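You operate a simulated robot arm through the tools that you are given. There is no shell and no other tool. Be economical: measure what you need, move in short steps, check, and stop when the job is done.

You run a simulated robot arm. Do the job below in one go: nothing can be reset, and whatever is moved stays where it is left.

JOB
Latch the long clock door and rub the finger marks off its glass.
Fine: use the orange duster and put it back. What is to be rubbed or washed off counts as gone when no trace of it is left.

Only the result counts: the job must be done as asked and must still hold three seconds after the hand-in. Knocking over, shifting, dropping, spilling or breaking anything else fails it.

ROBOT AND FRAMES
A 7-joint arm with a two-finger parallel gripper, fixed in place. Base frame: the origin is at the foot of the arm, x ahead of it, y to its left, z up. Lengths are in m, angles in rad, forces in N, time in s.
With the tool pointing down near the work surface it reaches from about 0.34 to 0.74 m from the base axis. Its first joint turns from -2.007 to 2.007 rad. Payload 3.91 kg.
Tool frame: the origin (TCP) lies between the finger pads and is the grasp point; the fingertips stand 0.03 m ahead of it; z points along the fingers, y is the line along which they close. Largest opening 0.11 m; finger width 0.02, thickness 0.01; the body of the gripper, 0.048 by 0.112 m, starts 0.055 m behind the TCP.
Orientation is that of the tool frame in the base frame, as a unit quaternion [x, y, z, w]. With the fingers straight down and closing along the base's y, the tool's x points along the base's -x, its y along +y and its z along -z.

CONTROLS
- The arm moves only by the tool apply_moves. Its argument "deltas" is a list of rows, each a list of 7 numbers: the shift along the base's x, y, z in mm, then the turn, a rotation vector about the base's x, y, z in rad, then the finger opening in mm, from 0 to 110. In form: [[dx, dy, dz, rx, ry, rz, hand], ...]. A call has 1 to 10 rows; each row shifts and turns the commanded pose from where the row before left it. Rows are played at 5 a second. More than 0.05 m and 0.15 rad between two rows, or a gripper value outside its range, and nothing of the call is played. A pose out of reach is approached as far as the arm can. The call stops where the force on the tool passes 50 N (or 10 N more than at its start, if that is more) or the arm is blocked; 0.2 s more then pass. Each finger travels about 0.108 m/s and halts on what it meets, pressing with about 39 N; the grip force reading is that of the motor and also rises with nothing between the fingers. The clock runs only during rows and for 0.2 s after the last one: add rows that do not move to give the fingers time. It gives the time, the measured TCP pose, the force on the tool (base axes), the opening and the grip force at its end, in the units of the frame above (readings bear some noise), with the torque about the TCP (base axes, N m) and any sound that the robot's microphone picked up, and new pictures: "pictures" is both (left out), scene, wrist or none.
- Cameras (640 x 400 px; columns grow to the right, rows downward): "scene" is fixed at [0.2184, -0.6497, 1.5195]; the picture's right is [0.94, 0.34, 0.00], its down [0.31, -0.86, -0.40] and it looks along [-0.13, 0.37, -0.92] (base axes); focal length 214 px, centre (320, 200). "wrist" rides on the gripper at [0.072, 0.017, -0.103] in the tool frame; the picture's right is [-0.23, 0.97, 0.00], its down [-0.76, -0.18, -0.62] and it looks along [-0.61, -0.14, 0.78] (tool axes); focal length 222 px, centre (320, 200). There is no depth. A picture from a camera that has moved, and an enlarged one, comes with that camera's place and axes in the base frame and with its lens.
- slide_trunk(by): slides the trunk up (or, below 0, down) by that many m; the arm rides with it, the base frame stays. It gives what a move gives, with no picture.
- zoom(camera, box): a new picture of the part [left, top, right, bottom] of that camera's present view, enlarged. No time passes.
- job_done(): hands the job in; it is judged then, once.

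Work in short steps. Places have to be worked out from the pictures, the camera data and where the tool is seen: move nearer, look again, correct. Check each grasp and each placing, and mend what went wrong. You have 120 turns and 200 pictures in all, those below and enlarged ones among them. Open the gripper and draw the arm clear of the work before you hand the job in, unless the task says otherwise; then end with one line.

The tools are called after "Emit:" as a command line: name --pt "numbers of a row" for each row, then --argument value for the rest, lists and objects as JSON in quotes. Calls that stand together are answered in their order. apply_moves: Moves the arm, as the interface text tells. Its arguments: {"type":"object","properties":{"deltas":{"type":"array"},"pictures":{"type":"string","enum":["both","scene","wrist","none"]}},"required":["deltas"]} The other tools are called the same way: slide_trunk (by) slides the trunk up or down; zoom (camera, box) takes an enlarged picture of a part of a camera's view; job_done () hands the job in.

At the start:

```text
clock: 0.0
tool_pos: [0.1458, -0.3319, 1.3144]
tcp_rot: [-0.001, 1.0, 0.0, 0.0]
ft_force: [0.4, 0.0, -0.4]
torque: [0.01, 0.01, 0.01]
width: 0.1101
finger_force: 0.1
trunk travel left (down, up): [-0.8, 0.19]
```

scene: 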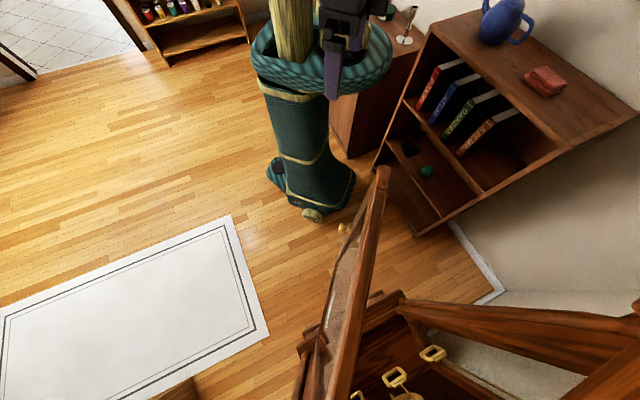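
wrist: 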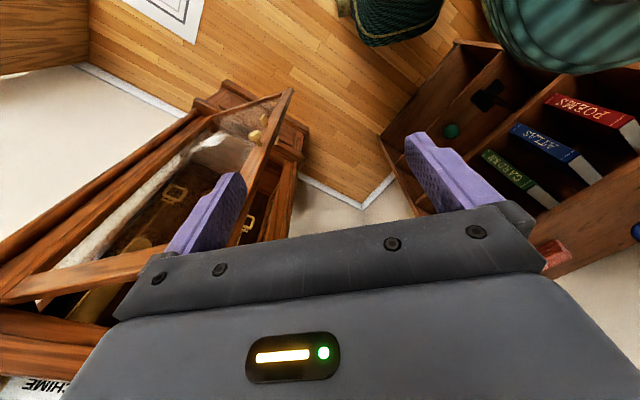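

The clock stands with its long door open, seen in both views. I'll zoom in to identify the door, latch, duster and marks.

Emit:
zoom --camera "scene" --box '[280, 150, 640, 400]'

Emit:
zoom --camera "wrist" --box '[0, 70, 320, 270]'

Emit:
zoom --camera "scene" --box '[320, 0, 640, 200]'

```text
1.60 times, centred on (460, 275) of scene
camera zoom: at [0.2184, -0.6497, 1.5195], right [0.94, 0.34, 0.0], down [0.31, -0.86, -0.4], along [-0.13, 0.37, -0.92], focal length 343 px, centre (96, 80)
```

zoom: 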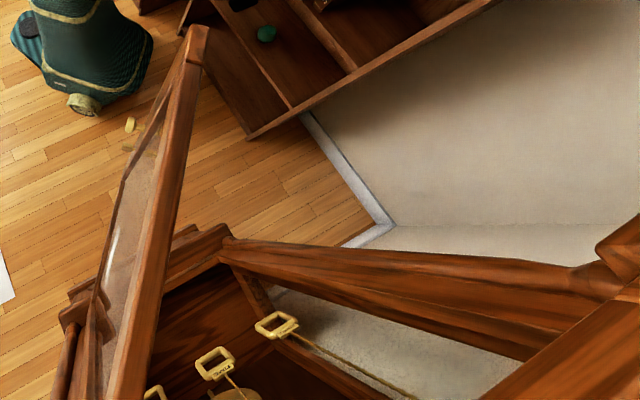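

```text
2.00 times, centred on (160, 170) of wrist
camera zoom: at [0.0734, -0.3156, 1.4189], right [0.23, 0.97, 0.0], down [0.76, -0.18, 0.62], along [0.61, -0.14, -0.78], focal length 444 px, centre (640, 260)
```

zoom: 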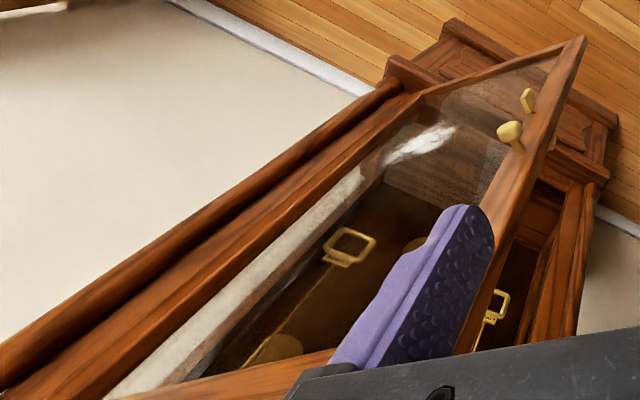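

```text
2.00 times, centred on (480, 100) of scene
camera zoom: at [0.2184, -0.6497, 1.5195], right [0.94, 0.34, 0.0], down [0.31, -0.86, -0.4], along [-0.13, 0.37, -0.92], focal length 429 px, centre (0, 400)
```

zoom: 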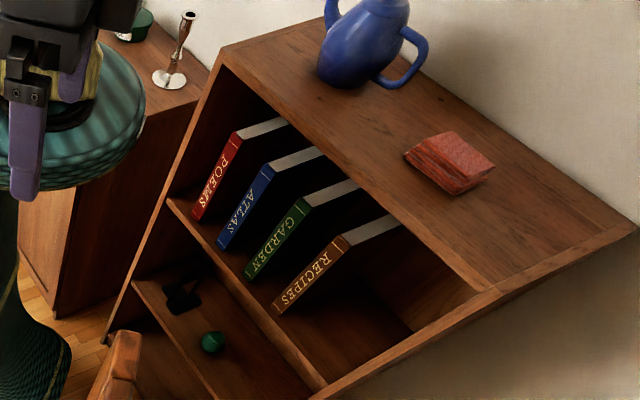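

The door stands ajar, its free edge near (0.25, -0.47). The reddish cloth sits on the bookcase near (0.68, 0.16, 1.05). I'll lift, move over to the left and turn the wrist camera towards the clock for a better view.

Emit:
apply_moves --pt "10 30 15 0 0 -0.149 110" --pt "22 34 15 0 0 -0.149 110" --pt "25 34 10 0 0 -0.149 110" --pt "25 34 0 0 0 -0.149 110" --pt "25 34 0 0 0 -0.149 110" --pt "25 34 0 0 0 -0.149 110" --pt "25 34 0 0 0 -0.149 110" --pt "25 34 0 0 0 -0.149 110" --pt "25 34 0 0 0 -0.149 110" --pt "25 34 0 0 0 -0.149 110"

```text
clock: 2.2
tool_pos: [0.3802, 0.0054, 1.3557]
tcp_rot: [0.678, 0.735, -0.001, 0.0]
ft_force: [0.4, -0.5, 0.8]
torque: [0.02, -0.01, 0.02]
width: 0.1104
finger_force: 0.2
trunk travel left (down, up): [-0.8, 0.19]
camera wrist: at [0.3905, 0.0782, 1.459], right [0.99, -0.15, 0.0], down [-0.11, -0.77, 0.62], along [-0.09, -0.62, -0.78], focal length 222 px, centre (320, 200)
```

scene: 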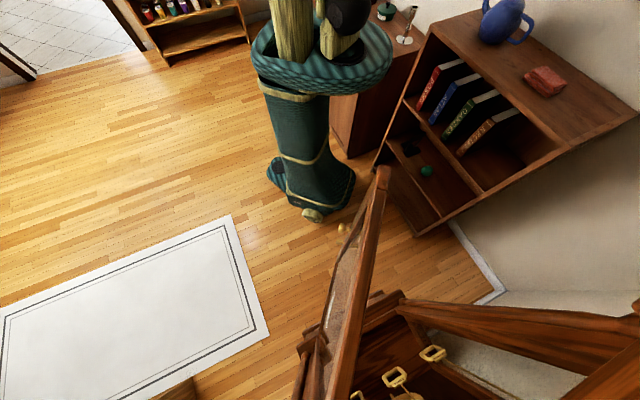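
wrist: 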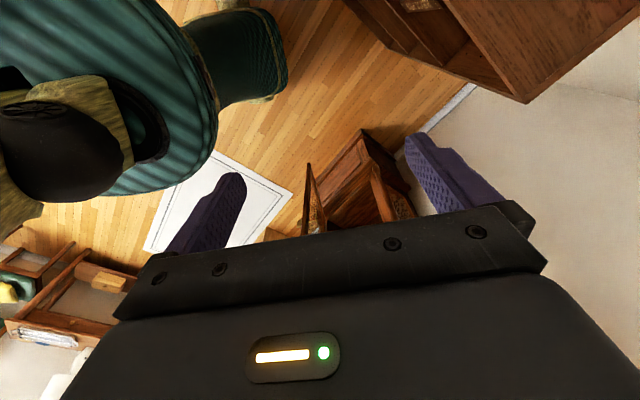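

The gripper hides half of this view. I'll tilt the hand toward -y to look at the clock front, and zoom into the lower-left shelf.

Emit:
zoom --camera "wrist" --box '[0, 220, 160, 370]'

Emit:
apply_moves --pt "0 0 0 -0.14 0 0 110" --pt "0 0 0 -0.14 0 0 110" --pt "0 0 0 -0.14 0 0 110" --pt "0 0 0 -0.14 0 0 110" --pictures "wrist"

```text
2.67 times, centred on (80, 295) of wrist
camera zoom: at [0.3905, 0.0782, 1.459], right [0.99, -0.15, 0.0], down [-0.11, -0.77, 0.62], along [-0.09, -0.62, -0.78], focal length 592 px, centre (960, -53)
```

zoom: 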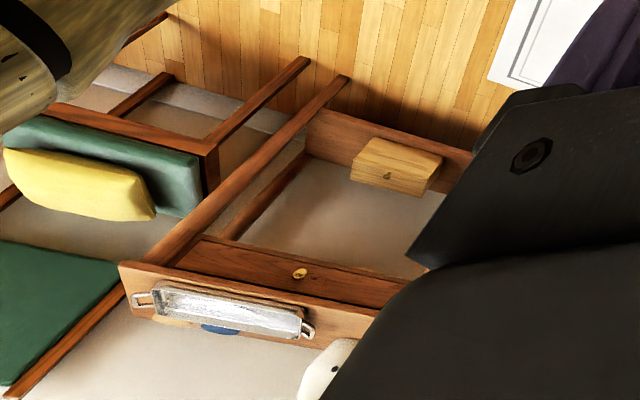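

```text
clock: 3.2
tool_pos: [0.3783, 0.0048, 1.3547]
tcp_rot: [0.651, 0.707, -0.204, 0.189]
ft_force: [-0.8, -0.1, 0.3]
torque: [0.0, -0.01, 0.02]
width: 0.1098
finger_force: 0.1
trunk travel left (down, up): [-0.8, 0.19]
camera wrist: at [0.3892, 0.1214, 1.4039], right [0.99, -0.12, 0.08], down [-0.12, -0.32, 0.94], along [-0.09, -0.94, -0.33], focal length 222 px, centre (320, 200)
```

wrist: 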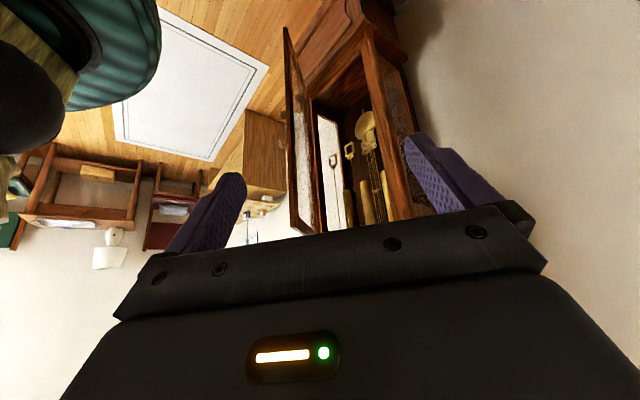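

The clock front faces +y; its door is hinged on the low-x side and swings out toward me. Zoom in on it.

Emit:
zoom --camera "wrist" --box '[240, 0, 440, 240]'

Emit:
zoom --camera "wrist" --box '[20, 130, 200, 280]'

```text
1.67 times, centred on (340, 120) of wrist
camera zoom: at [0.3892, 0.1214, 1.4039], right [0.99, -0.12, 0.08], down [-0.12, -0.32, 0.94], along [-0.09, -0.94, -0.33], focal length 370 px, centre (287, 333)
```

zoom: 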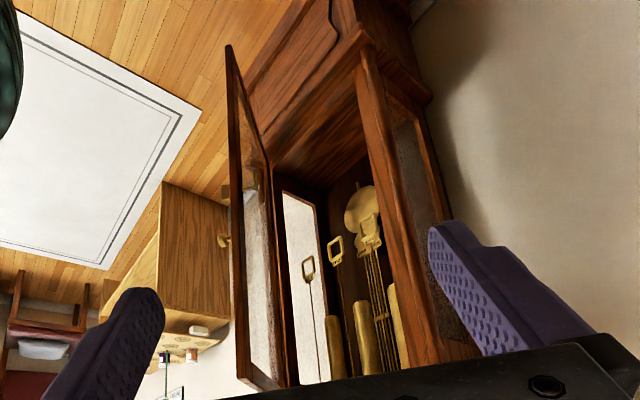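

```text
2.67 times, centred on (110, 205) of wrist
camera zoom: at [0.3892, 0.1214, 1.4039], right [0.99, -0.12, 0.08], down [-0.12, -0.32, 0.94], along [-0.09, -0.94, -0.33], focal length 592 px, centre (880, 187)
```

zoom: 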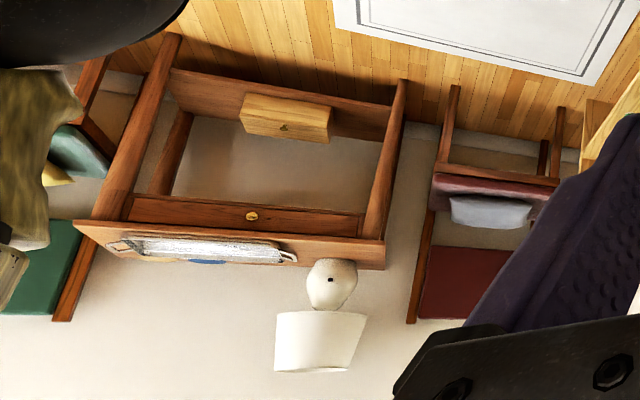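

Now look at the bookcase top, turning back the other way, to see what cloth lies there.

Emit:
apply_moves --pt "0 0 0 0 0 0.149 110" --pt "0 0 0 0 0 0.149 110" --pt "0 0 0 0 0 0.149 110" --pt "0 0 0 0 0 0.149 110" --pt "0 0 0 0 0 0.149 110" --pt "0 0 0 0 0 0.149 110" --pt "0 0 0 0 0 0.149 110" --pt "0 0 0 0 0 0.149 110" --pt "0 0 0 0 0 0.149 110" --pt "0 0 0 0 0 0.149 110" --pictures "wrist"

```text
clock: 5.4
tool_pos: [0.394, 0.0022, 1.3421]
tcp_rot: [-0.001, 0.961, -0.021, 0.276]
ft_force: [-0.2, -0.5, -0.1]
torque: [0.04, -0.02, -0.01]
width: 0.11
finger_force: 0.0
out of reach, approached as far as the arm can: row 9
trunk travel left (down, up): [-0.8, 0.19]
camera wrist: at [0.2777, 0.0211, 1.3901], right [0.2, 0.98, 0.08], down [0.31, -0.14, 0.94], along [0.93, -0.16, -0.33], focal length 222 px, centre (320, 200)
```

wrist: 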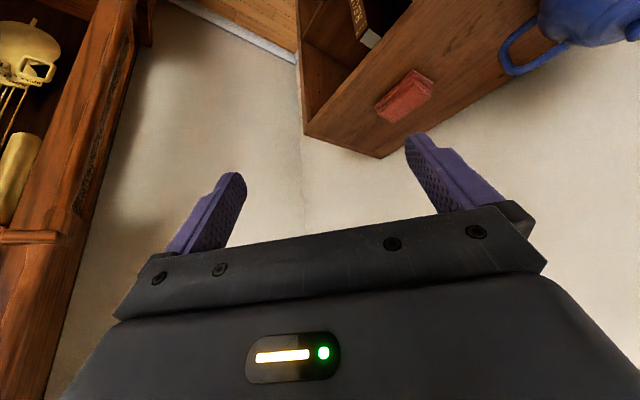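

I'll turn further left to see the rest of the bookcase and the dresser for other cloths.

Emit:
apply_moves --pt "-10 0 10 0 0.14 0 110" --pt "0 0 0 0 0.14 0 110" --pt "0 0 0 0 0 0.149 110" --pt "0 0 0 0 0 0.149 110" --pt "0 0 0 0 0 0.149 110" --pt "0 0 0 0 0 0.149 110" --pt "0 0 0 0 0 0.149 110" --pt "0 0 0 0 0 0.149 110" --pictures "wrist"

```text
clock: 7.2
tool_pos: [0.3845, 0.0025, 1.3523]
tcp_rot: [-0.432, 0.891, 0.041, 0.135]
ft_force: [0.1, -0.6, 0.4]
torque: [0.05, 0.01, -0.04]
width: 0.1099
finger_force: 0.0
trunk travel left (down, up): [-0.8, 0.19]
camera wrist: at [0.3078, -0.0621, 1.43], right [-0.63, 0.78, 0.02], down [0.46, 0.35, 0.82], along [0.63, 0.52, -0.58], focal length 222 px, centre (320, 200)
```

wrist: 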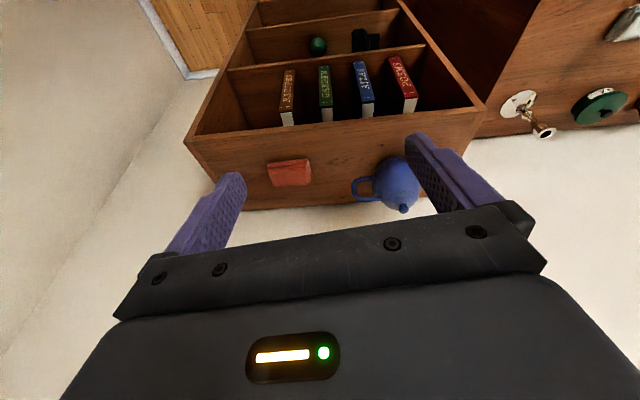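

Emit:
zoom --camera "wrist" --box '[230, 130, 350, 205]'

Emit:
zoom --camera "wrist" --box '[480, 0, 640, 150]'

```text
5.33 times, centred on (290, 168) of wrist
camera zoom: at [0.3078, -0.0621, 1.43], right [-0.63, 0.78, 0.02], down [0.46, 0.35, 0.82], along [0.63, 0.52, -0.58], focal length 1185 px, centre (480, 373)
```

zoom: 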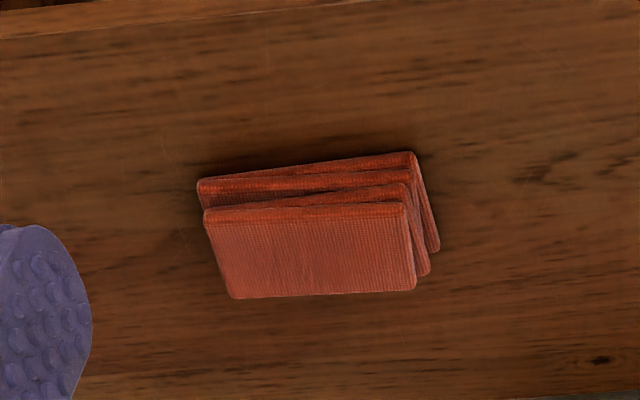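

```text
2.67 times, centred on (560, 75) of wrist
camera zoom: at [0.3078, -0.0621, 1.43], right [-0.63, 0.78, 0.02], down [0.46, 0.35, 0.82], along [0.63, 0.52, -0.58], focal length 592 px, centre (-320, 533)
```

zoom: 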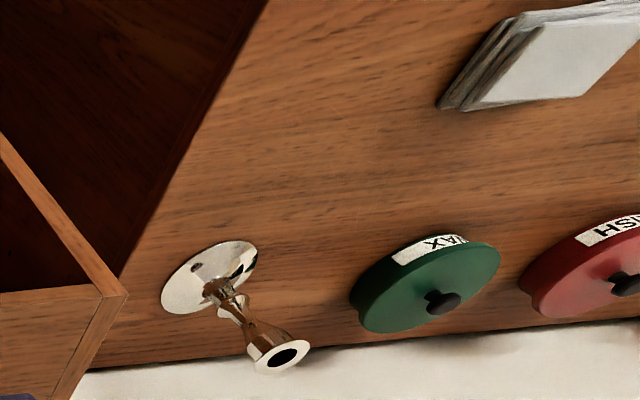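

There are more cloths (a grey one) on the dresser, so I look further left to make sure which duster is the orange one.

Emit:
apply_moves --pt "-15 30 0 0 0 0.149 110" --pt "-20 35 0 0 0 0.149 110" --pt "-20 35 0 0 0 0.149 110" --pt "-25 35 0 0 0 0.149 110" --pt "-25 35 0 0 0 0.149 110" --pt "-25 35 0 0 0 0.1 110" --pictures "wrist"

```text
clock: 8.6
tool_pos: [0.2551, 0.2086, 1.3503]
tcp_rot: [0.76, -0.635, -0.092, -0.107]
ft_force: [-0.1, -0.5, 0.1]
torque: [-0.01, -0.01, 0.01]
width: 0.1102
finger_force: 0.1
trunk travel left (down, up): [-0.8, 0.19]
camera wrist: at [0.2506, 0.1081, 1.4302], right [-1.0, 0.05, 0.02], down [0.04, 0.58, 0.82], along [0.03, 0.82, -0.58], focal length 222 px, centre (320, 200)
```

wrist: 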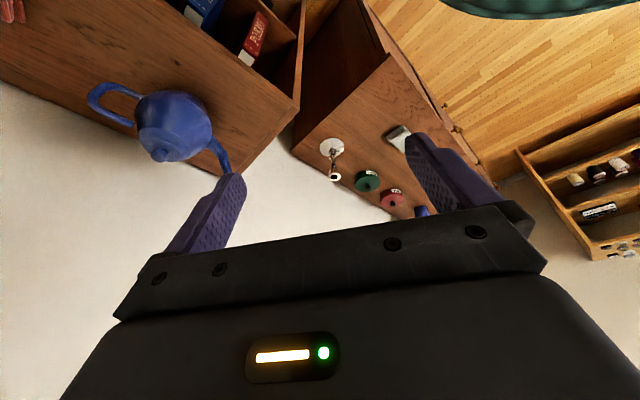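

Only the bookcase cloth is orange. Next I inspect the clock door's outer face from the -x side, swinging round at safe height.

Emit:
apply_moves --pt "25 -42 0 0 0 -0.149 110" --pt "25 -42 0 0 0 -0.149 110" --pt "25 -42 0 0 0 -0.149 110" --pt "25 -42 0 0 0 -0.149 110" --pt "25 -42 0 0 0 -0.149 110" --pt "-20 -42 0 0 0 -0.149 110" --pt "-20 -42 0 0 0 -0.149 110" --pt "-24 -42 0 0 0 -0.149 110" --pt "-24 -42 0 0 0 -0.149 110" --pt "-24 -42 0 0 0 -0.149 110" --pictures "none"

Emit:
apply_moves --pt "-24 -40 0 0 0 -0.1 110" --pt "-24 -40 0 0 0 0 110" --pt "-24 -40 0 0 0 0 110" --pt "-48 -10 0 0 0 0 110" --pt "-48 -10 0 0 0 0 110" --pt "-48 -10 0 0 0 0 110" --pictures "wrist"

```text
clock: 10.8
tool_pos: [0.266, -0.2141, 1.3508]
tcp_rot: [-0.125, 0.982, -0.004, 0.141]
ft_force: [0.2, 0.0, 0.5]
torque: [0.02, -0.04, 0.03]
width: 0.11
finger_force: 0.0
trunk travel left (down, up): [-0.8, 0.19]
```

```text
clock: 12.2
tool_pos: [0.0518, -0.364, 1.3527]
tcp_rot: [-0.078, 0.987, -0.012, 0.142]
ft_force: [-0.3, 0.1, -0.1]
torque: [-0.01, 0.02, 0.0]
width: 0.11
finger_force: 0.0
trunk travel left (down, up): [-0.8, 0.19]
camera wrist: at [-0.0492, -0.3578, 1.4299], right [0.07, 1.0, 0.02], down [0.58, -0.06, 0.82], along [0.82, -0.05, -0.58], focal length 222 px, centre (320, 200)
```

wrist: 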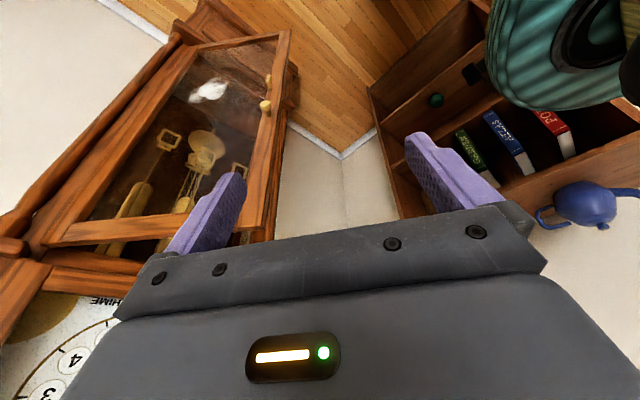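

Emit:
zoom --camera "wrist" --box '[0, 0, 320, 260]'

Emit:
zoom --camera "wrist" --box '[160, 30, 300, 140]'

```text
1.54 times, centred on (160, 130) of wrist
camera zoom: at [-0.0492, -0.3578, 1.4299], right [0.07, 1.0, 0.02], down [0.58, -0.06, 0.82], along [0.82, -0.05, -0.58], focal length 342 px, centre (566, 308)
```

zoom: 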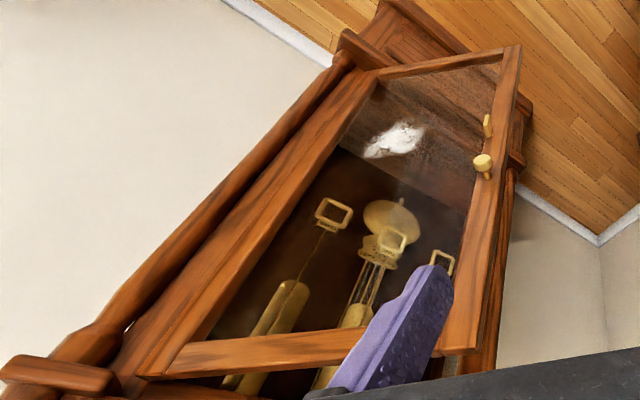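

```text
3.64 times, centred on (230, 85) of wrist
camera zoom: at [-0.0492, -0.3578, 1.4299], right [0.07, 1.0, 0.02], down [0.58, -0.06, 0.82], along [0.82, -0.05, -0.58], focal length 808 px, centre (647, 618)
```

zoom: 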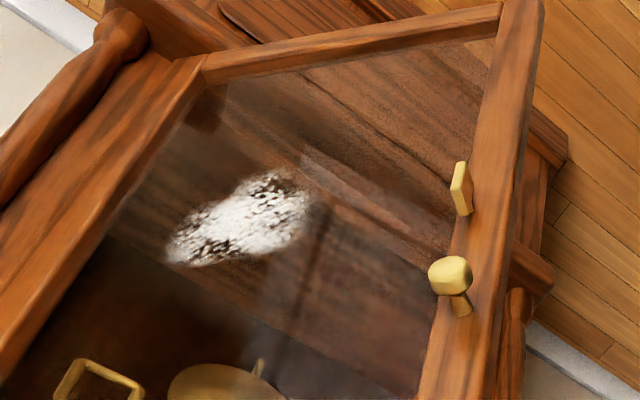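

The clock stands diagonally, facing the robot: hinge ≈(0.30,-0.876), free edge ≈(0.268,-0.478), about 48° open. The knob is at z≈0.93, a brass turn-piece at z≈0.79, and the smudge around (0.286,-0.70,0.77). I lower the trunk to see the hardware closer.

Emit:
slide_trunk --by -0.3

Emit:
apply_moves --pt "0 0 0 0 0 -0.1 110" --pt "0 0 0 0 0 -0.1 110" --pictures "both"

```text
clock: 15.2
tool_pos: [0.0524, -0.3643, 1.0516]
tcp_rot: [-0.077, 0.987, -0.012, 0.14]
ft_force: [0.3, 0.3, -0.3]
torque: [0.01, 0.0, 0.04]
width: 0.11
finger_force: 0.0
trunk travel left (down, up): [-0.5, 0.49]
```

```text
clock: 15.8
tool_pos: [0.0533, -0.3619, 1.0517]
tcp_rot: [0.022, 0.99, -0.025, 0.138]
ft_force: [-0.5, -0.2, 0.4]
torque: [-0.01, -0.01, 0.0]
width: 0.1101
finger_force: 0.1
trunk travel left (down, up): [-0.5, 0.49]
camera wrist: at [-0.0439, -0.3371, 1.1301], right [0.27, 0.96, 0.02], down [0.55, -0.17, 0.82], along [0.79, -0.21, -0.58], focal length 222 px, centre (320, 200)
```

scene: 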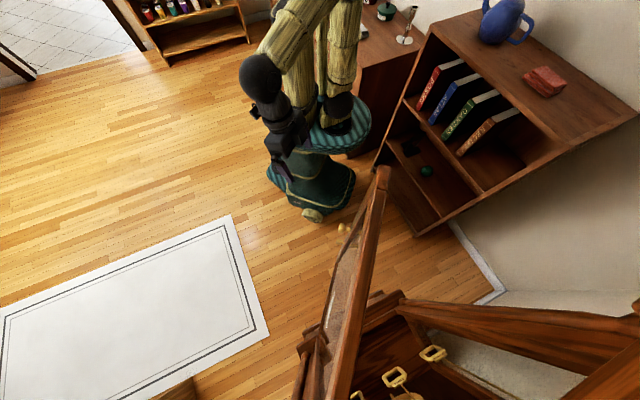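
wrist: 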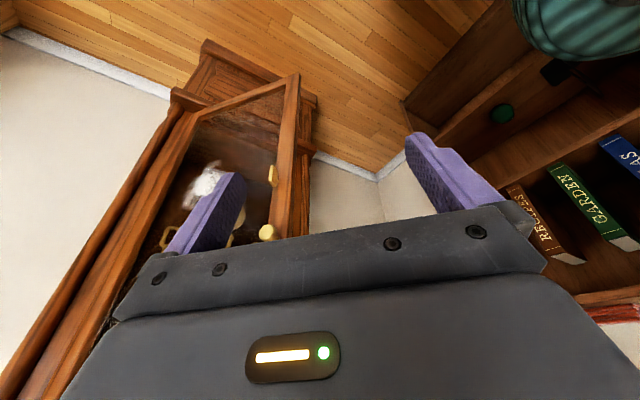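

Emit:
zoom --camera "wrist" --box '[140, 50, 340, 260]'

Emit:
zoom --camera "wrist" --box '[230, 140, 330, 250]'

```text
1.90 times, centred on (240, 155) of wrist
camera zoom: at [-0.0439, -0.3371, 1.1301], right [0.27, 0.96, 0.02], down [0.55, -0.17, 0.82], along [0.79, -0.21, -0.58], focal length 423 px, centre (472, 286)
```

zoom: 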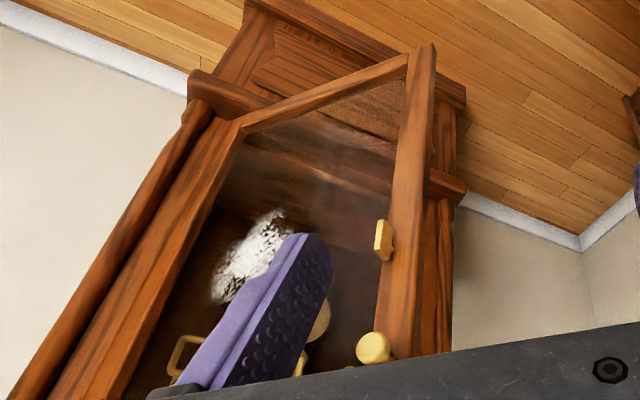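

```text
3.64 times, centred on (280, 195) of wrist
camera zoom: at [-0.0439, -0.3371, 1.1301], right [0.27, 0.96, 0.02], down [0.55, -0.17, 0.82], along [0.79, -0.21, -0.58], focal length 808 px, centre (466, 218)
```

zoom: 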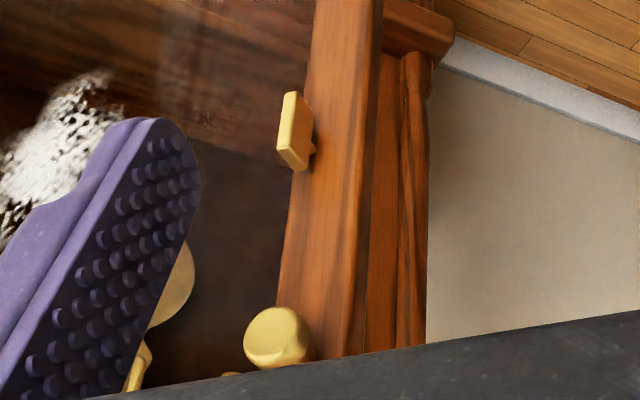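

Triangulated: turn-button ≈(0.231,-0.498,0.855), knob ≈(0.222,-0.489,0.978), smudge ≈(0.275,-0.70,0.79). I move back and tilt the hand toward horizontal to get a squarer view of the outer face.

Emit:
apply_moves --pt "-20 -20 0 0 -0.14 0 110" --pt "-20 -20 0 0 -0.14 0 110" --pt "-20 -20 0 0 -0.14 0 110" --pt "-20 -20 0 0 -0.14 0 110" --pt "-10 -10 0 0 -0.14 0 110" --pictures "wrist"

```text
clock: 17.0
tool_pos: [-0.0381, -0.4514, 1.0507]
tcp_rot: [0.029, 0.882, -0.017, 0.47]
ft_force: [-0.5, -0.5, -0.4]
torque: [0.0, -0.02, 0.0]
width: 0.11
finger_force: 0.1
trunk travel left (down, up): [-0.5, 0.49]
camera wrist: at [-0.1628, -0.4279, 1.0485], right [0.19, 0.96, 0.19], down [-0.1, -0.17, 0.98], along [0.98, -0.21, 0.07], focal length 222 px, centre (320, 200)
```

wrist: 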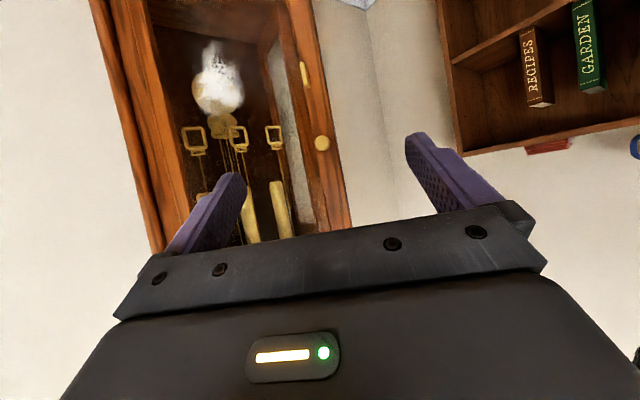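

Emit:
zoom --camera "wrist" --box '[90, 0, 370, 240]'

Emit:
zoom --camera "wrist" --box '[260, 20, 380, 200]'

```text
1.67 times, centred on (230, 120) of wrist
camera zoom: at [-0.1628, -0.4279, 1.0485], right [0.19, 0.96, 0.19], down [-0.1, -0.17, 0.98], along [0.98, -0.21, 0.07], focal length 370 px, centre (470, 333)
```

zoom: 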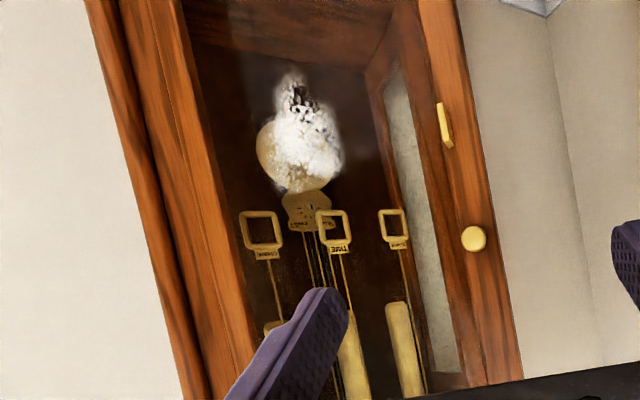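

```text
2.22 times, centred on (320, 110) of wrist
camera zoom: at [-0.1628, -0.4279, 1.0485], right [0.19, 0.96, 0.19], down [-0.1, -0.17, 0.98], along [0.98, -0.21, 0.07], focal length 494 px, centre (320, 400)
```

zoom: 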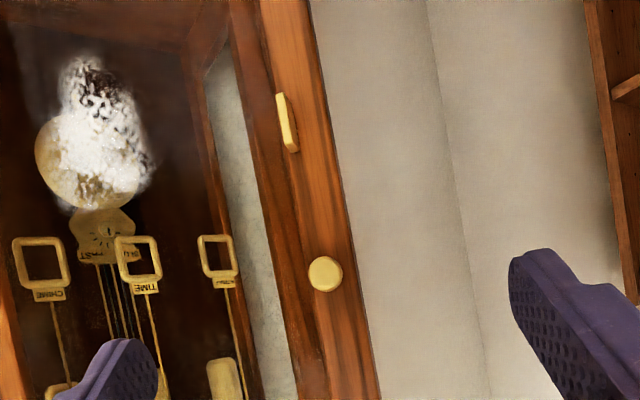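

The stile spans y≈-0.51..-0.46 and the smudge is about 0.10 wide and 0.15 tall (z 0.72–0.875). I close the fingers, bring the tool horizontal and approach the stile at z≈0.92, between knob and turn-button.

Emit:
apply_moves --pt "20 0 -22 0 -0.1 0 0" --pt "25 0 -22 0 -0.1 0 0" --pt "25 0 -22 0 -0.1 0 0" --pt "25 0 -22 0 -0.1 0 0" --pt "25 -5 -22 0 -0.1 0 0" --pt "25 -10 -22 0 -0.09 0 0" --pictures "both"

```text
clock: 18.4
tool_pos: [0.1091, -0.4683, 0.9174]
tcp_rot: [0.032, 0.708, -0.007, 0.706]
ft_force: [0.2, -0.3, 0.8]
torque: [-0.01, -0.02, -0.02]
width: 0.0
finger_force: 38.1
trunk travel left (down, up): [-0.5, 0.49]
camera wrist: at [0.0054, -0.4424, 0.8468], right [0.06, 0.96, 0.26], down [-0.63, -0.17, 0.76], along [0.77, -0.21, 0.6], focal length 222 px, centre (320, 200)
```

scene: 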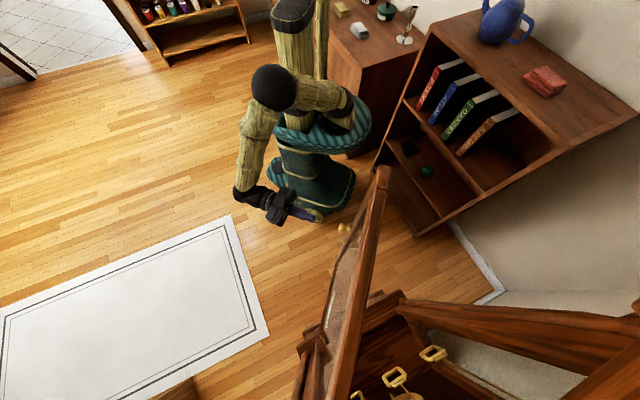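
wrist: 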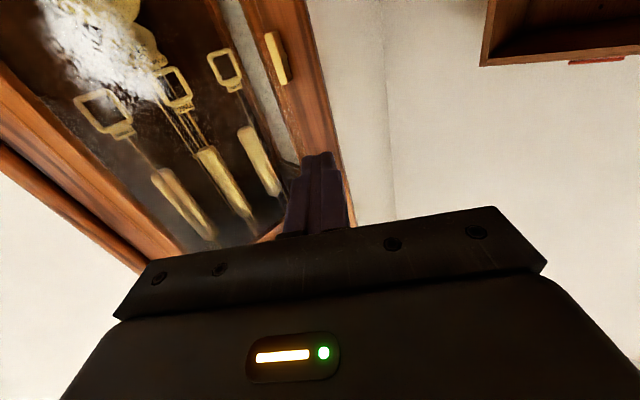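

Tip at about (0.139,-0.470,0.917), tool horizontal. I move up to the stile and start pushing gently.

Emit:
apply_moves --pt "40 -10 2 0 0 0 0" --pt "40 -8 0 0 0 0 0" --pt "20 0 0 0 0 0 0" --pt "20 0 0 0 0 0 0" --pictures "both"

```text
clock: 19.4
tool_pos: [0.2284, -0.486, 0.9207]
tcp_rot: [0.032, 0.708, -0.007, 0.705]
ft_force: [0.2, 0.4, -0.1]
torque: [0.0, 0.0, -0.03]
width: 0.0
finger_force: 37.6
trunk travel left (down, up): [-0.5, 0.49]
camera wrist: at [0.1254, -0.461, 0.8496], right [0.06, 0.96, 0.26], down [-0.63, -0.17, 0.76], along [0.77, -0.21, 0.6], focal length 222 px, centre (320, 200)
```

scene: 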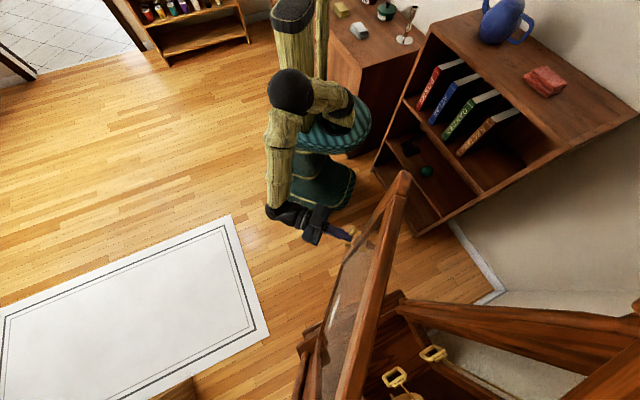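
wrist: 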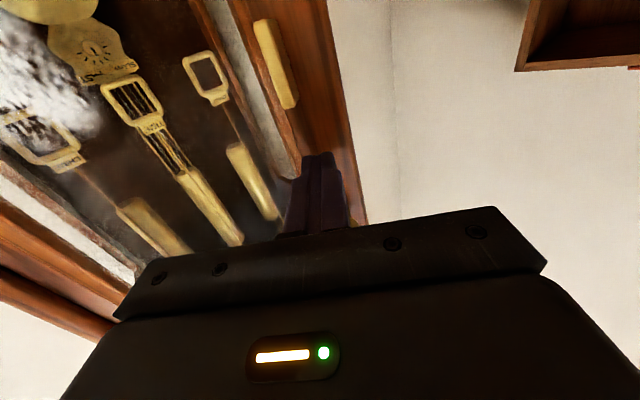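

The door swings freely with the push. I follow its arc.

Emit:
apply_moves --pt "21 2 0 0 0 -0.03 0" --pt "21 1 0 0 0 -0.03 0" --pt "23 0 0 0 0 -0.05 0" --pt "23 -1 0 0 0 -0.05 0" --pt "23 -1 0 0 0 -0.05 0" --pt "22 -4 0 0 0 -0.05 0" --pt "22 -5 0 0 0 -0.05 0" --pt "22 -5 0 0 0 -0.05 0" --pictures "both"

```text
clock: 21.2
tool_pos: [0.4062, -0.4963, 0.9215]
tcp_rot: [0.159, 0.691, -0.133, 0.693]
ft_force: [0.1, -0.1, 0.6]
torque: [-0.01, 0.04, 0.01]
width: 0.0
finger_force: 37.5
trunk travel left (down, up): [-0.5, 0.49]
camera wrist: at [0.3181, -0.4383, 0.8502], right [0.39, 0.88, 0.26], down [-0.65, 0.06, 0.76], along [0.65, -0.47, 0.6], focal length 222 px, centre (320, 200)
```

scene: 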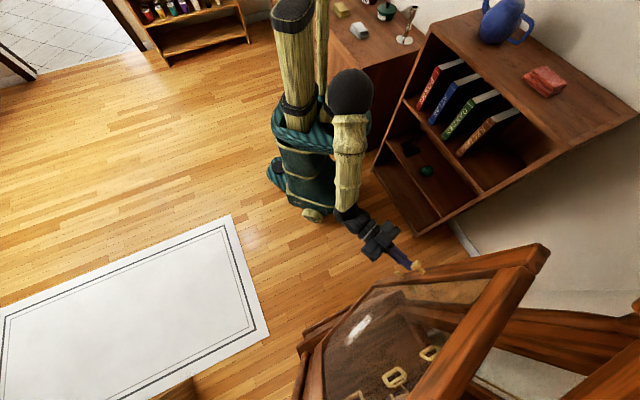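
wrist: 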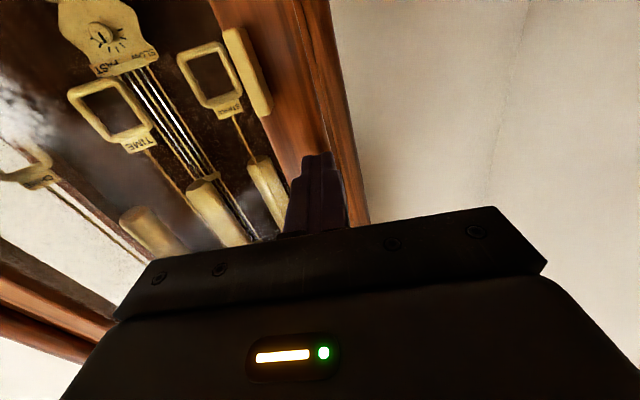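

Good; the door is most of the way in. Continue along the arc with smaller steps.

Emit:
apply_moves --pt "21 -8 0 0 0 -0.05 0" --pt "21 -8 0 0 0 -0.05 0" --pt "21 -8 0 0 0 -0.05 0" --pt "15 -8 0 0 0 -0.05 0" --pt "15 -9 0 0 0 -0.05 0" --pictures "both"

```text
clock: 22.4
tool_pos: [0.4984, -0.5395, 0.9208]
tcp_rot: [0.243, 0.666, -0.219, 0.671]
ft_force: [0.2, 0.4, -0.2]
torque: [0.0, 0.0, 0.0]
width: 0.0
finger_force: 37.8
trunk travel left (down, up): [-0.5, 0.49]
camera wrist: at [0.4286, -0.4604, 0.8503], right [0.6, 0.76, 0.26], down [-0.61, 0.22, 0.76], along [0.52, -0.61, 0.6], focal length 222 px, centre (320, 200)
```

scene: 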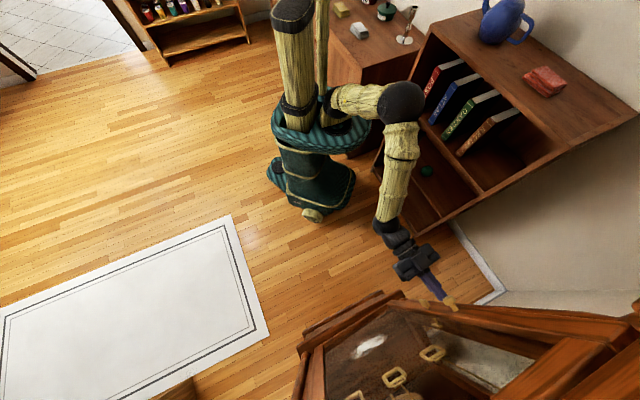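
wrist: 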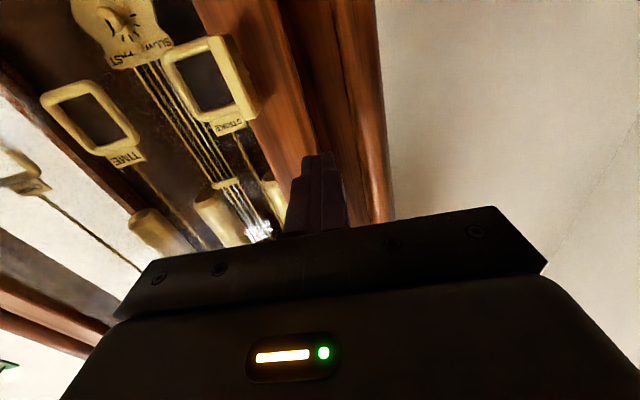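

Almost shut. Continue in small steps until it seats.

Emit:
apply_moves --pt "8 -6 0 0 0 -0.02 0" --pt "8 -6 0 0 0 -0.02 0" --pt "8 -6 0 0 0 -0.02 0" --pt "8 -7 0 0 0 -0.02 0" --pt "6 -6 0 0 0 0 0" --pictures "both"

```text
clock: 23.4
tool_pos: [0.5183, -0.564, 0.9215]
tcp_rot: [0.265, 0.66, -0.237, 0.661]
ft_force: [-27.5, 33.2, 7.7]
torque: [-0.35, -0.27, -0.19]
width: 0.0
finger_force: 37.0
out of reach, approached as far as the arm can: row 4
trunk travel left (down, up): [-0.5, 0.49]
stopped in row 5: the force on the tool passed its limit at 66 N (the readings are from after the stop); the commanded pose is now the measured one
camera wrist: at [0.4526, -0.4814, 0.8514], right [0.64, 0.72, 0.26], down [-0.6, 0.25, 0.76], along [0.48, -0.65, 0.59], focal length 222 px, centre (320, 200)
```

scene: 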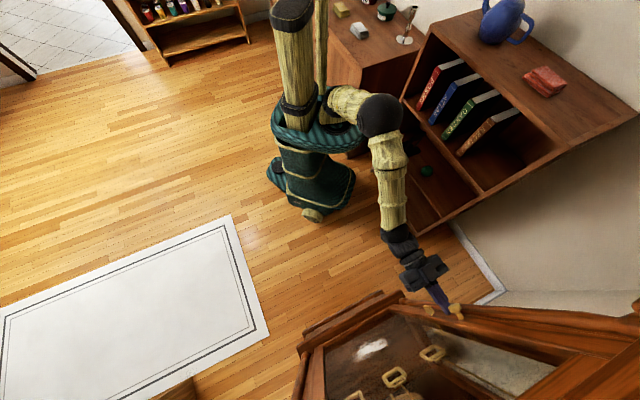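
wrist: 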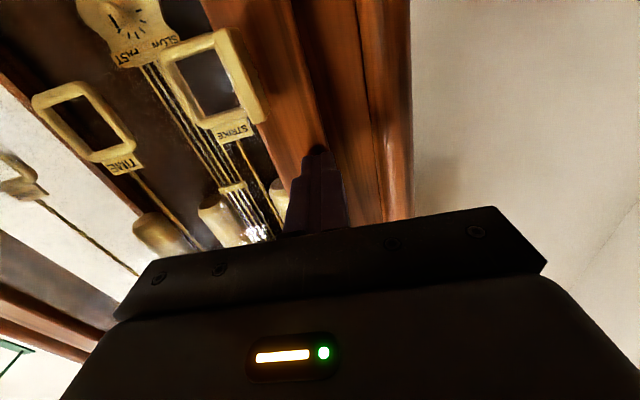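

The door is seated against its stop (solid force along the door's normal). I back off and lower a bit to see the turn-button.

Emit:
apply_moves --pt "-35 31 0 0 0 0 0" --pt "-35 31 0 0 0 0 0" --pt "-25 22 -35 0 0 0 0" --pt "0 0 -40 0 0 0 0" --pt "0 0 -40 0 0 0 0" --pictures "both"

```text
clock: 24.6
tool_pos: [0.4266, -0.4851, 0.8032]
tcp_rot: [0.266, 0.662, -0.237, 0.66]
ft_force: [0.0, -1.6, -0.6]
torque: [0.01, 0.0, -0.02]
width: 0.0001
finger_force: 37.6
trunk travel left (down, up): [-0.5, 0.49]
camera wrist: at [0.3606, -0.401, 0.7332], right [0.64, 0.72, 0.26], down [-0.59, 0.25, 0.77], along [0.48, -0.65, 0.59], focal length 222 px, centre (320, 200)
```

scene: 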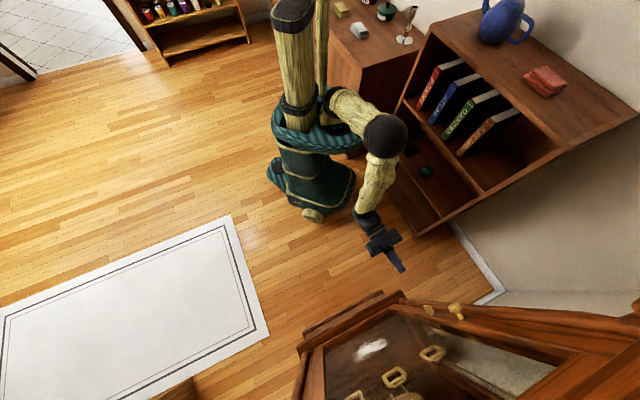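
wrist: 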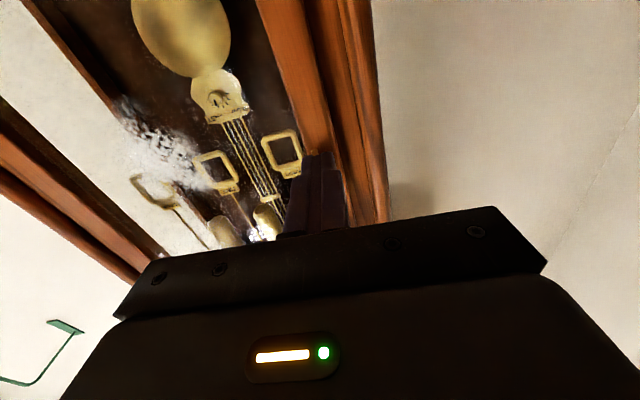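

The closed fingers hide the button; open them to see between.

Emit:
apply_moves --pt "0 0 0 0 0 0 110" --pt "0 0 0 0 0 0 110" --pt "0 0 0 0 0 0 110" --pictures "wrist"

Emit:
zoom --camera "wrist" --box '[240, 80, 440, 240]'

Emit:
zoom --camera "scene" --box '[290, 260, 640, 400]'

```text
clock: 25.4
tool_pos: [0.4265, -0.4847, 0.8031]
tcp_rot: [0.266, 0.662, -0.237, 0.66]
ft_force: [-0.4, -0.5, 0.7]
torque: [-0.01, -0.01, -0.02]
width: 0.11
finger_force: 0.0
trunk travel left (down, up): [-0.5, 0.49]
camera wrist: at [0.3605, -0.4011, 0.7334], right [0.64, 0.72, 0.26], down [-0.59, 0.25, 0.77], along [0.48, -0.65, 0.59], focal length 222 px, centre (320, 200)
```

wrist: 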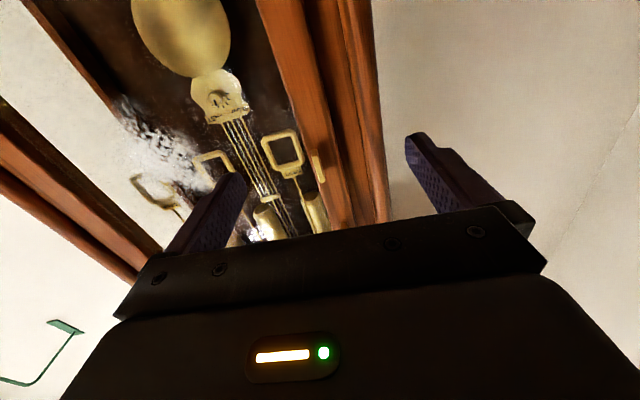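

```text
2.50 times, centred on (340, 160) of wrist
camera zoom: at [0.3605, -0.4011, 0.7334], right [0.64, 0.72, 0.26], down [-0.59, 0.25, 0.77], along [0.48, -0.65, 0.59], focal length 555 px, centre (270, 300)
```

zoom: 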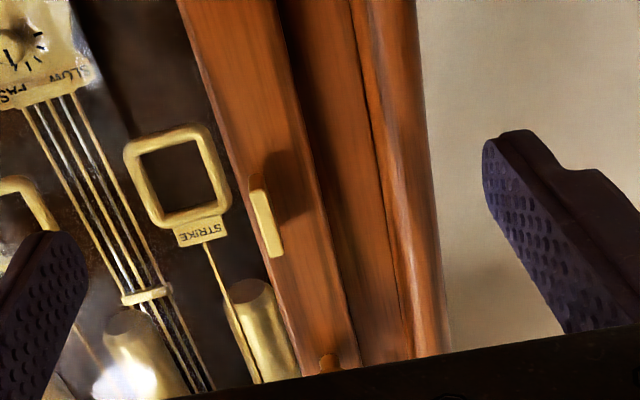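

```text
1.83 times, centred on (465, 330) of scene
camera zoom: at [0.2184, -0.6497, 1.5195], right [0.94, 0.34, 0.0], down [0.31, -0.86, -0.4], along [-0.13, 0.37, -0.92], focal length 392 px, centre (55, -38)
```

zoom: 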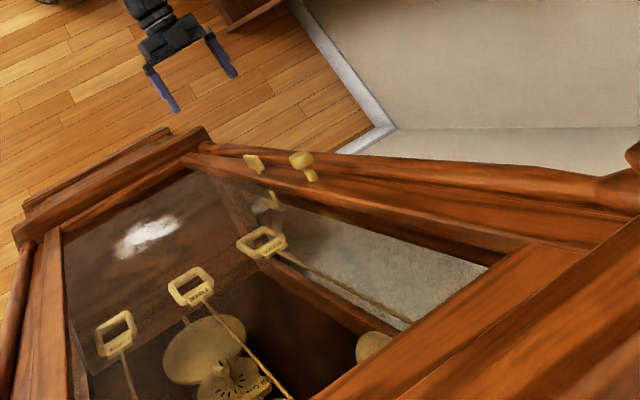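

Triangulated turn-button now ≈(0.513,-0.588,0.861), face normal ≈45°. I line up in front of it at its height with a 50 mm opening.

Emit:
apply_moves --pt "-4 -4 20 0 0 -0.03 50" --pt "-5 -5 20 0 0 -0.03 50" --pt "12 -12 18 0 0 0 50" --pt "15 -15 0 0 0 0 50" --pictures "both"

Emit:
zoom --camera "wrist" --box '[240, 80, 440, 240]'

Emit:
zoom --camera "scene" --box '[360, 240, 500, 340]'

```text
clock: 26.4
tool_pos: [0.4314, -0.531, 0.8624]
tcp_rot: [0.284, 0.655, -0.252, 0.653]
ft_force: [0.1, -0.3, -0.5]
torque: [0.02, -0.01, -0.01]
width: 0.0502
finger_force: 0.0
out of reach, approached as far as the arm can: row 1, 2
trunk travel left (down, up): [-0.5, 0.49]
camera wrist: at [0.3705, -0.4443, 0.7936], right [0.68, 0.68, 0.27], down [-0.58, 0.28, 0.77], along [0.45, -0.67, 0.59], focal length 222 px, centre (320, 200)
```

scene: 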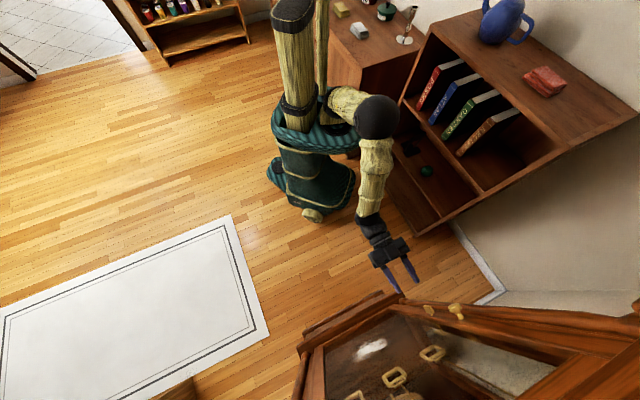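
wrist: 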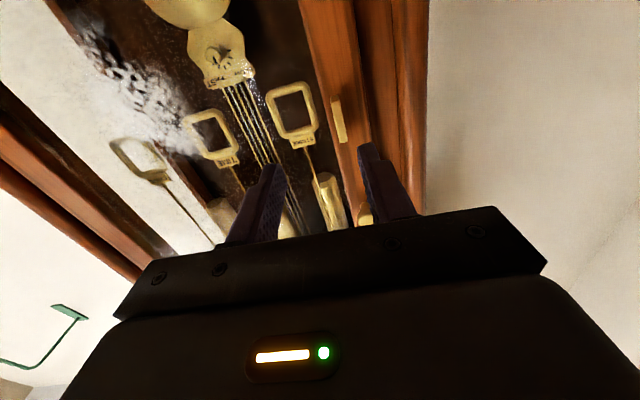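

```text
2.50 times, centred on (340, 160) of wrist
camera zoom: at [0.3705, -0.4443, 0.7936], right [0.68, 0.68, 0.27], down [-0.58, 0.28, 0.77], along [0.45, -0.67, 0.59], focal length 555 px, centre (270, 300)
```

zoom: 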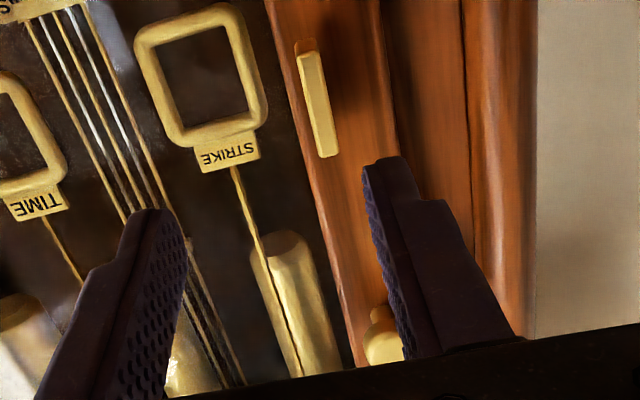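

```text
4.00 times, centred on (430, 290) of scene
camera zoom: at [0.2184, -0.6497, 1.5195], right [0.94, 0.34, 0.0], down [0.31, -0.86, -0.4], along [-0.13, 0.37, -0.92], focal length 858 px, centre (-120, -160)
```

zoom: 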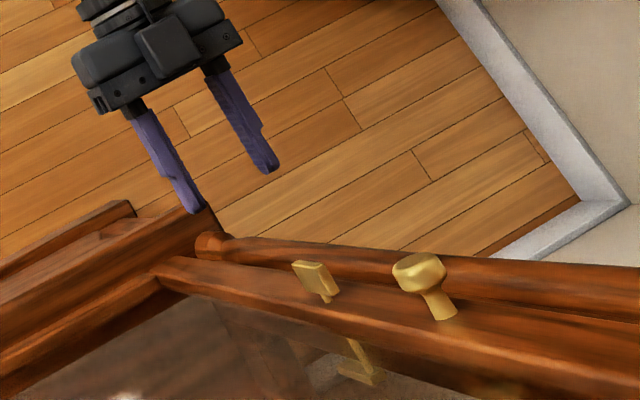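

Button position confirmed. I shift laterally to centre it between the fingers, then advance.

Emit:
apply_moves --pt "12 12 0 0 0 0 50" --pt "15 -15 -1 0 0 0 50" --pt "14 -14 0 0 0 0 50" --pictures "both"

Emit:
zoom --camera "wrist" --box '[240, 80, 440, 240]'

Emit:
zoom --camera "scene" --box '[360, 240, 500, 340]'

```text
clock: 27.2
tool_pos: [0.458, -0.5605, 0.8622]
tcp_rot: [0.284, 0.655, -0.252, 0.653]
ft_force: [-0.2, -0.6, -0.9]
torque: [0.04, -0.03, 0.06]
width: 0.05
finger_force: 0.1
out of reach, approached as far as the arm can: row 1, 2
trunk travel left (down, up): [-0.5, 0.49]
camera wrist: at [0.3955, -0.4732, 0.7932], right [0.68, 0.68, 0.27], down [-0.58, 0.28, 0.77], along [0.45, -0.67, 0.58], focal length 222 px, centre (320, 200)
```

scene: 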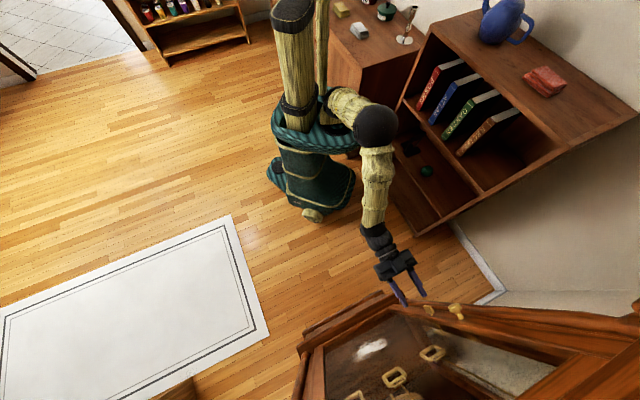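
wrist: 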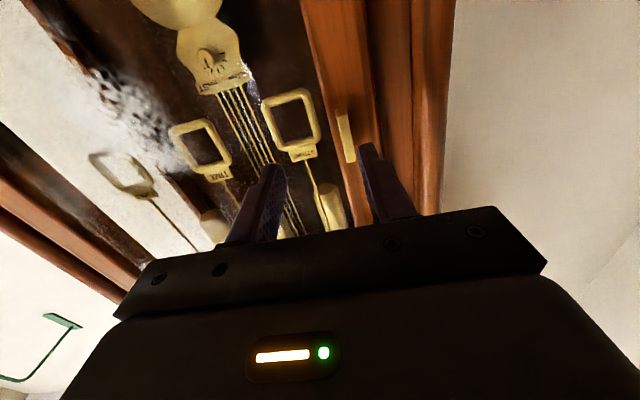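

```text
2.50 times, centred on (340, 160) of wrist
camera zoom: at [0.3955, -0.4732, 0.7932], right [0.68, 0.68, 0.27], down [-0.58, 0.28, 0.77], along [0.45, -0.67, 0.58], focal length 555 px, centre (270, 300)
```

zoom: 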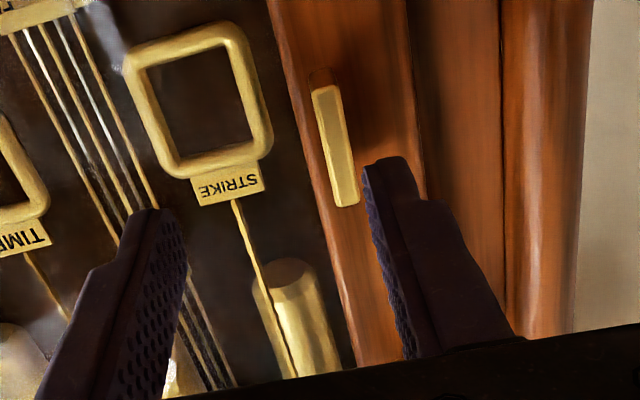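

```text
4.00 times, centred on (430, 290) of scene
camera zoom: at [0.2184, -0.6497, 1.5195], right [0.94, 0.34, 0.0], down [0.31, -0.86, -0.4], along [-0.13, 0.37, -0.92], focal length 858 px, centre (-120, -160)
```

zoom: 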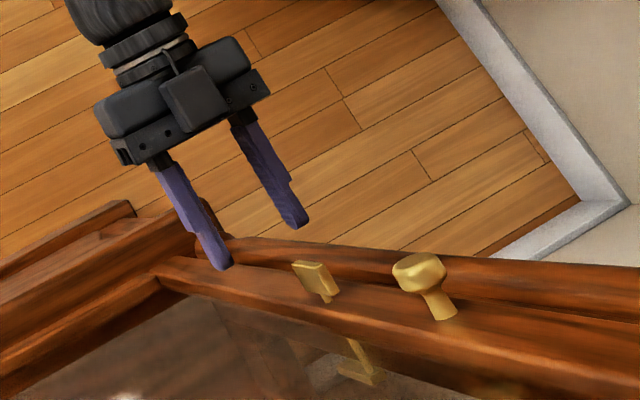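

The lateral shift wasn't executed (a joint limit at this yaw). I turn the yaw back a little and retry.

Emit:
apply_moves --pt "0 0 0 0 0 0.06 50" --pt "6 6 0 0 0 0.04 50" --pt "6 6 0 0 0 0 50" --pictures "none"

```text
clock: 28.0
tool_pos: [0.4693, -0.5465, 0.8626]
tcp_rot: [0.254, 0.667, -0.224, 0.664]
ft_force: [-0.5, 0.6, -0.7]
torque: [0.01, -0.04, -0.02]
width: 0.0502
finger_force: 0.1
trunk travel left (down, up): [-0.5, 0.49]
```

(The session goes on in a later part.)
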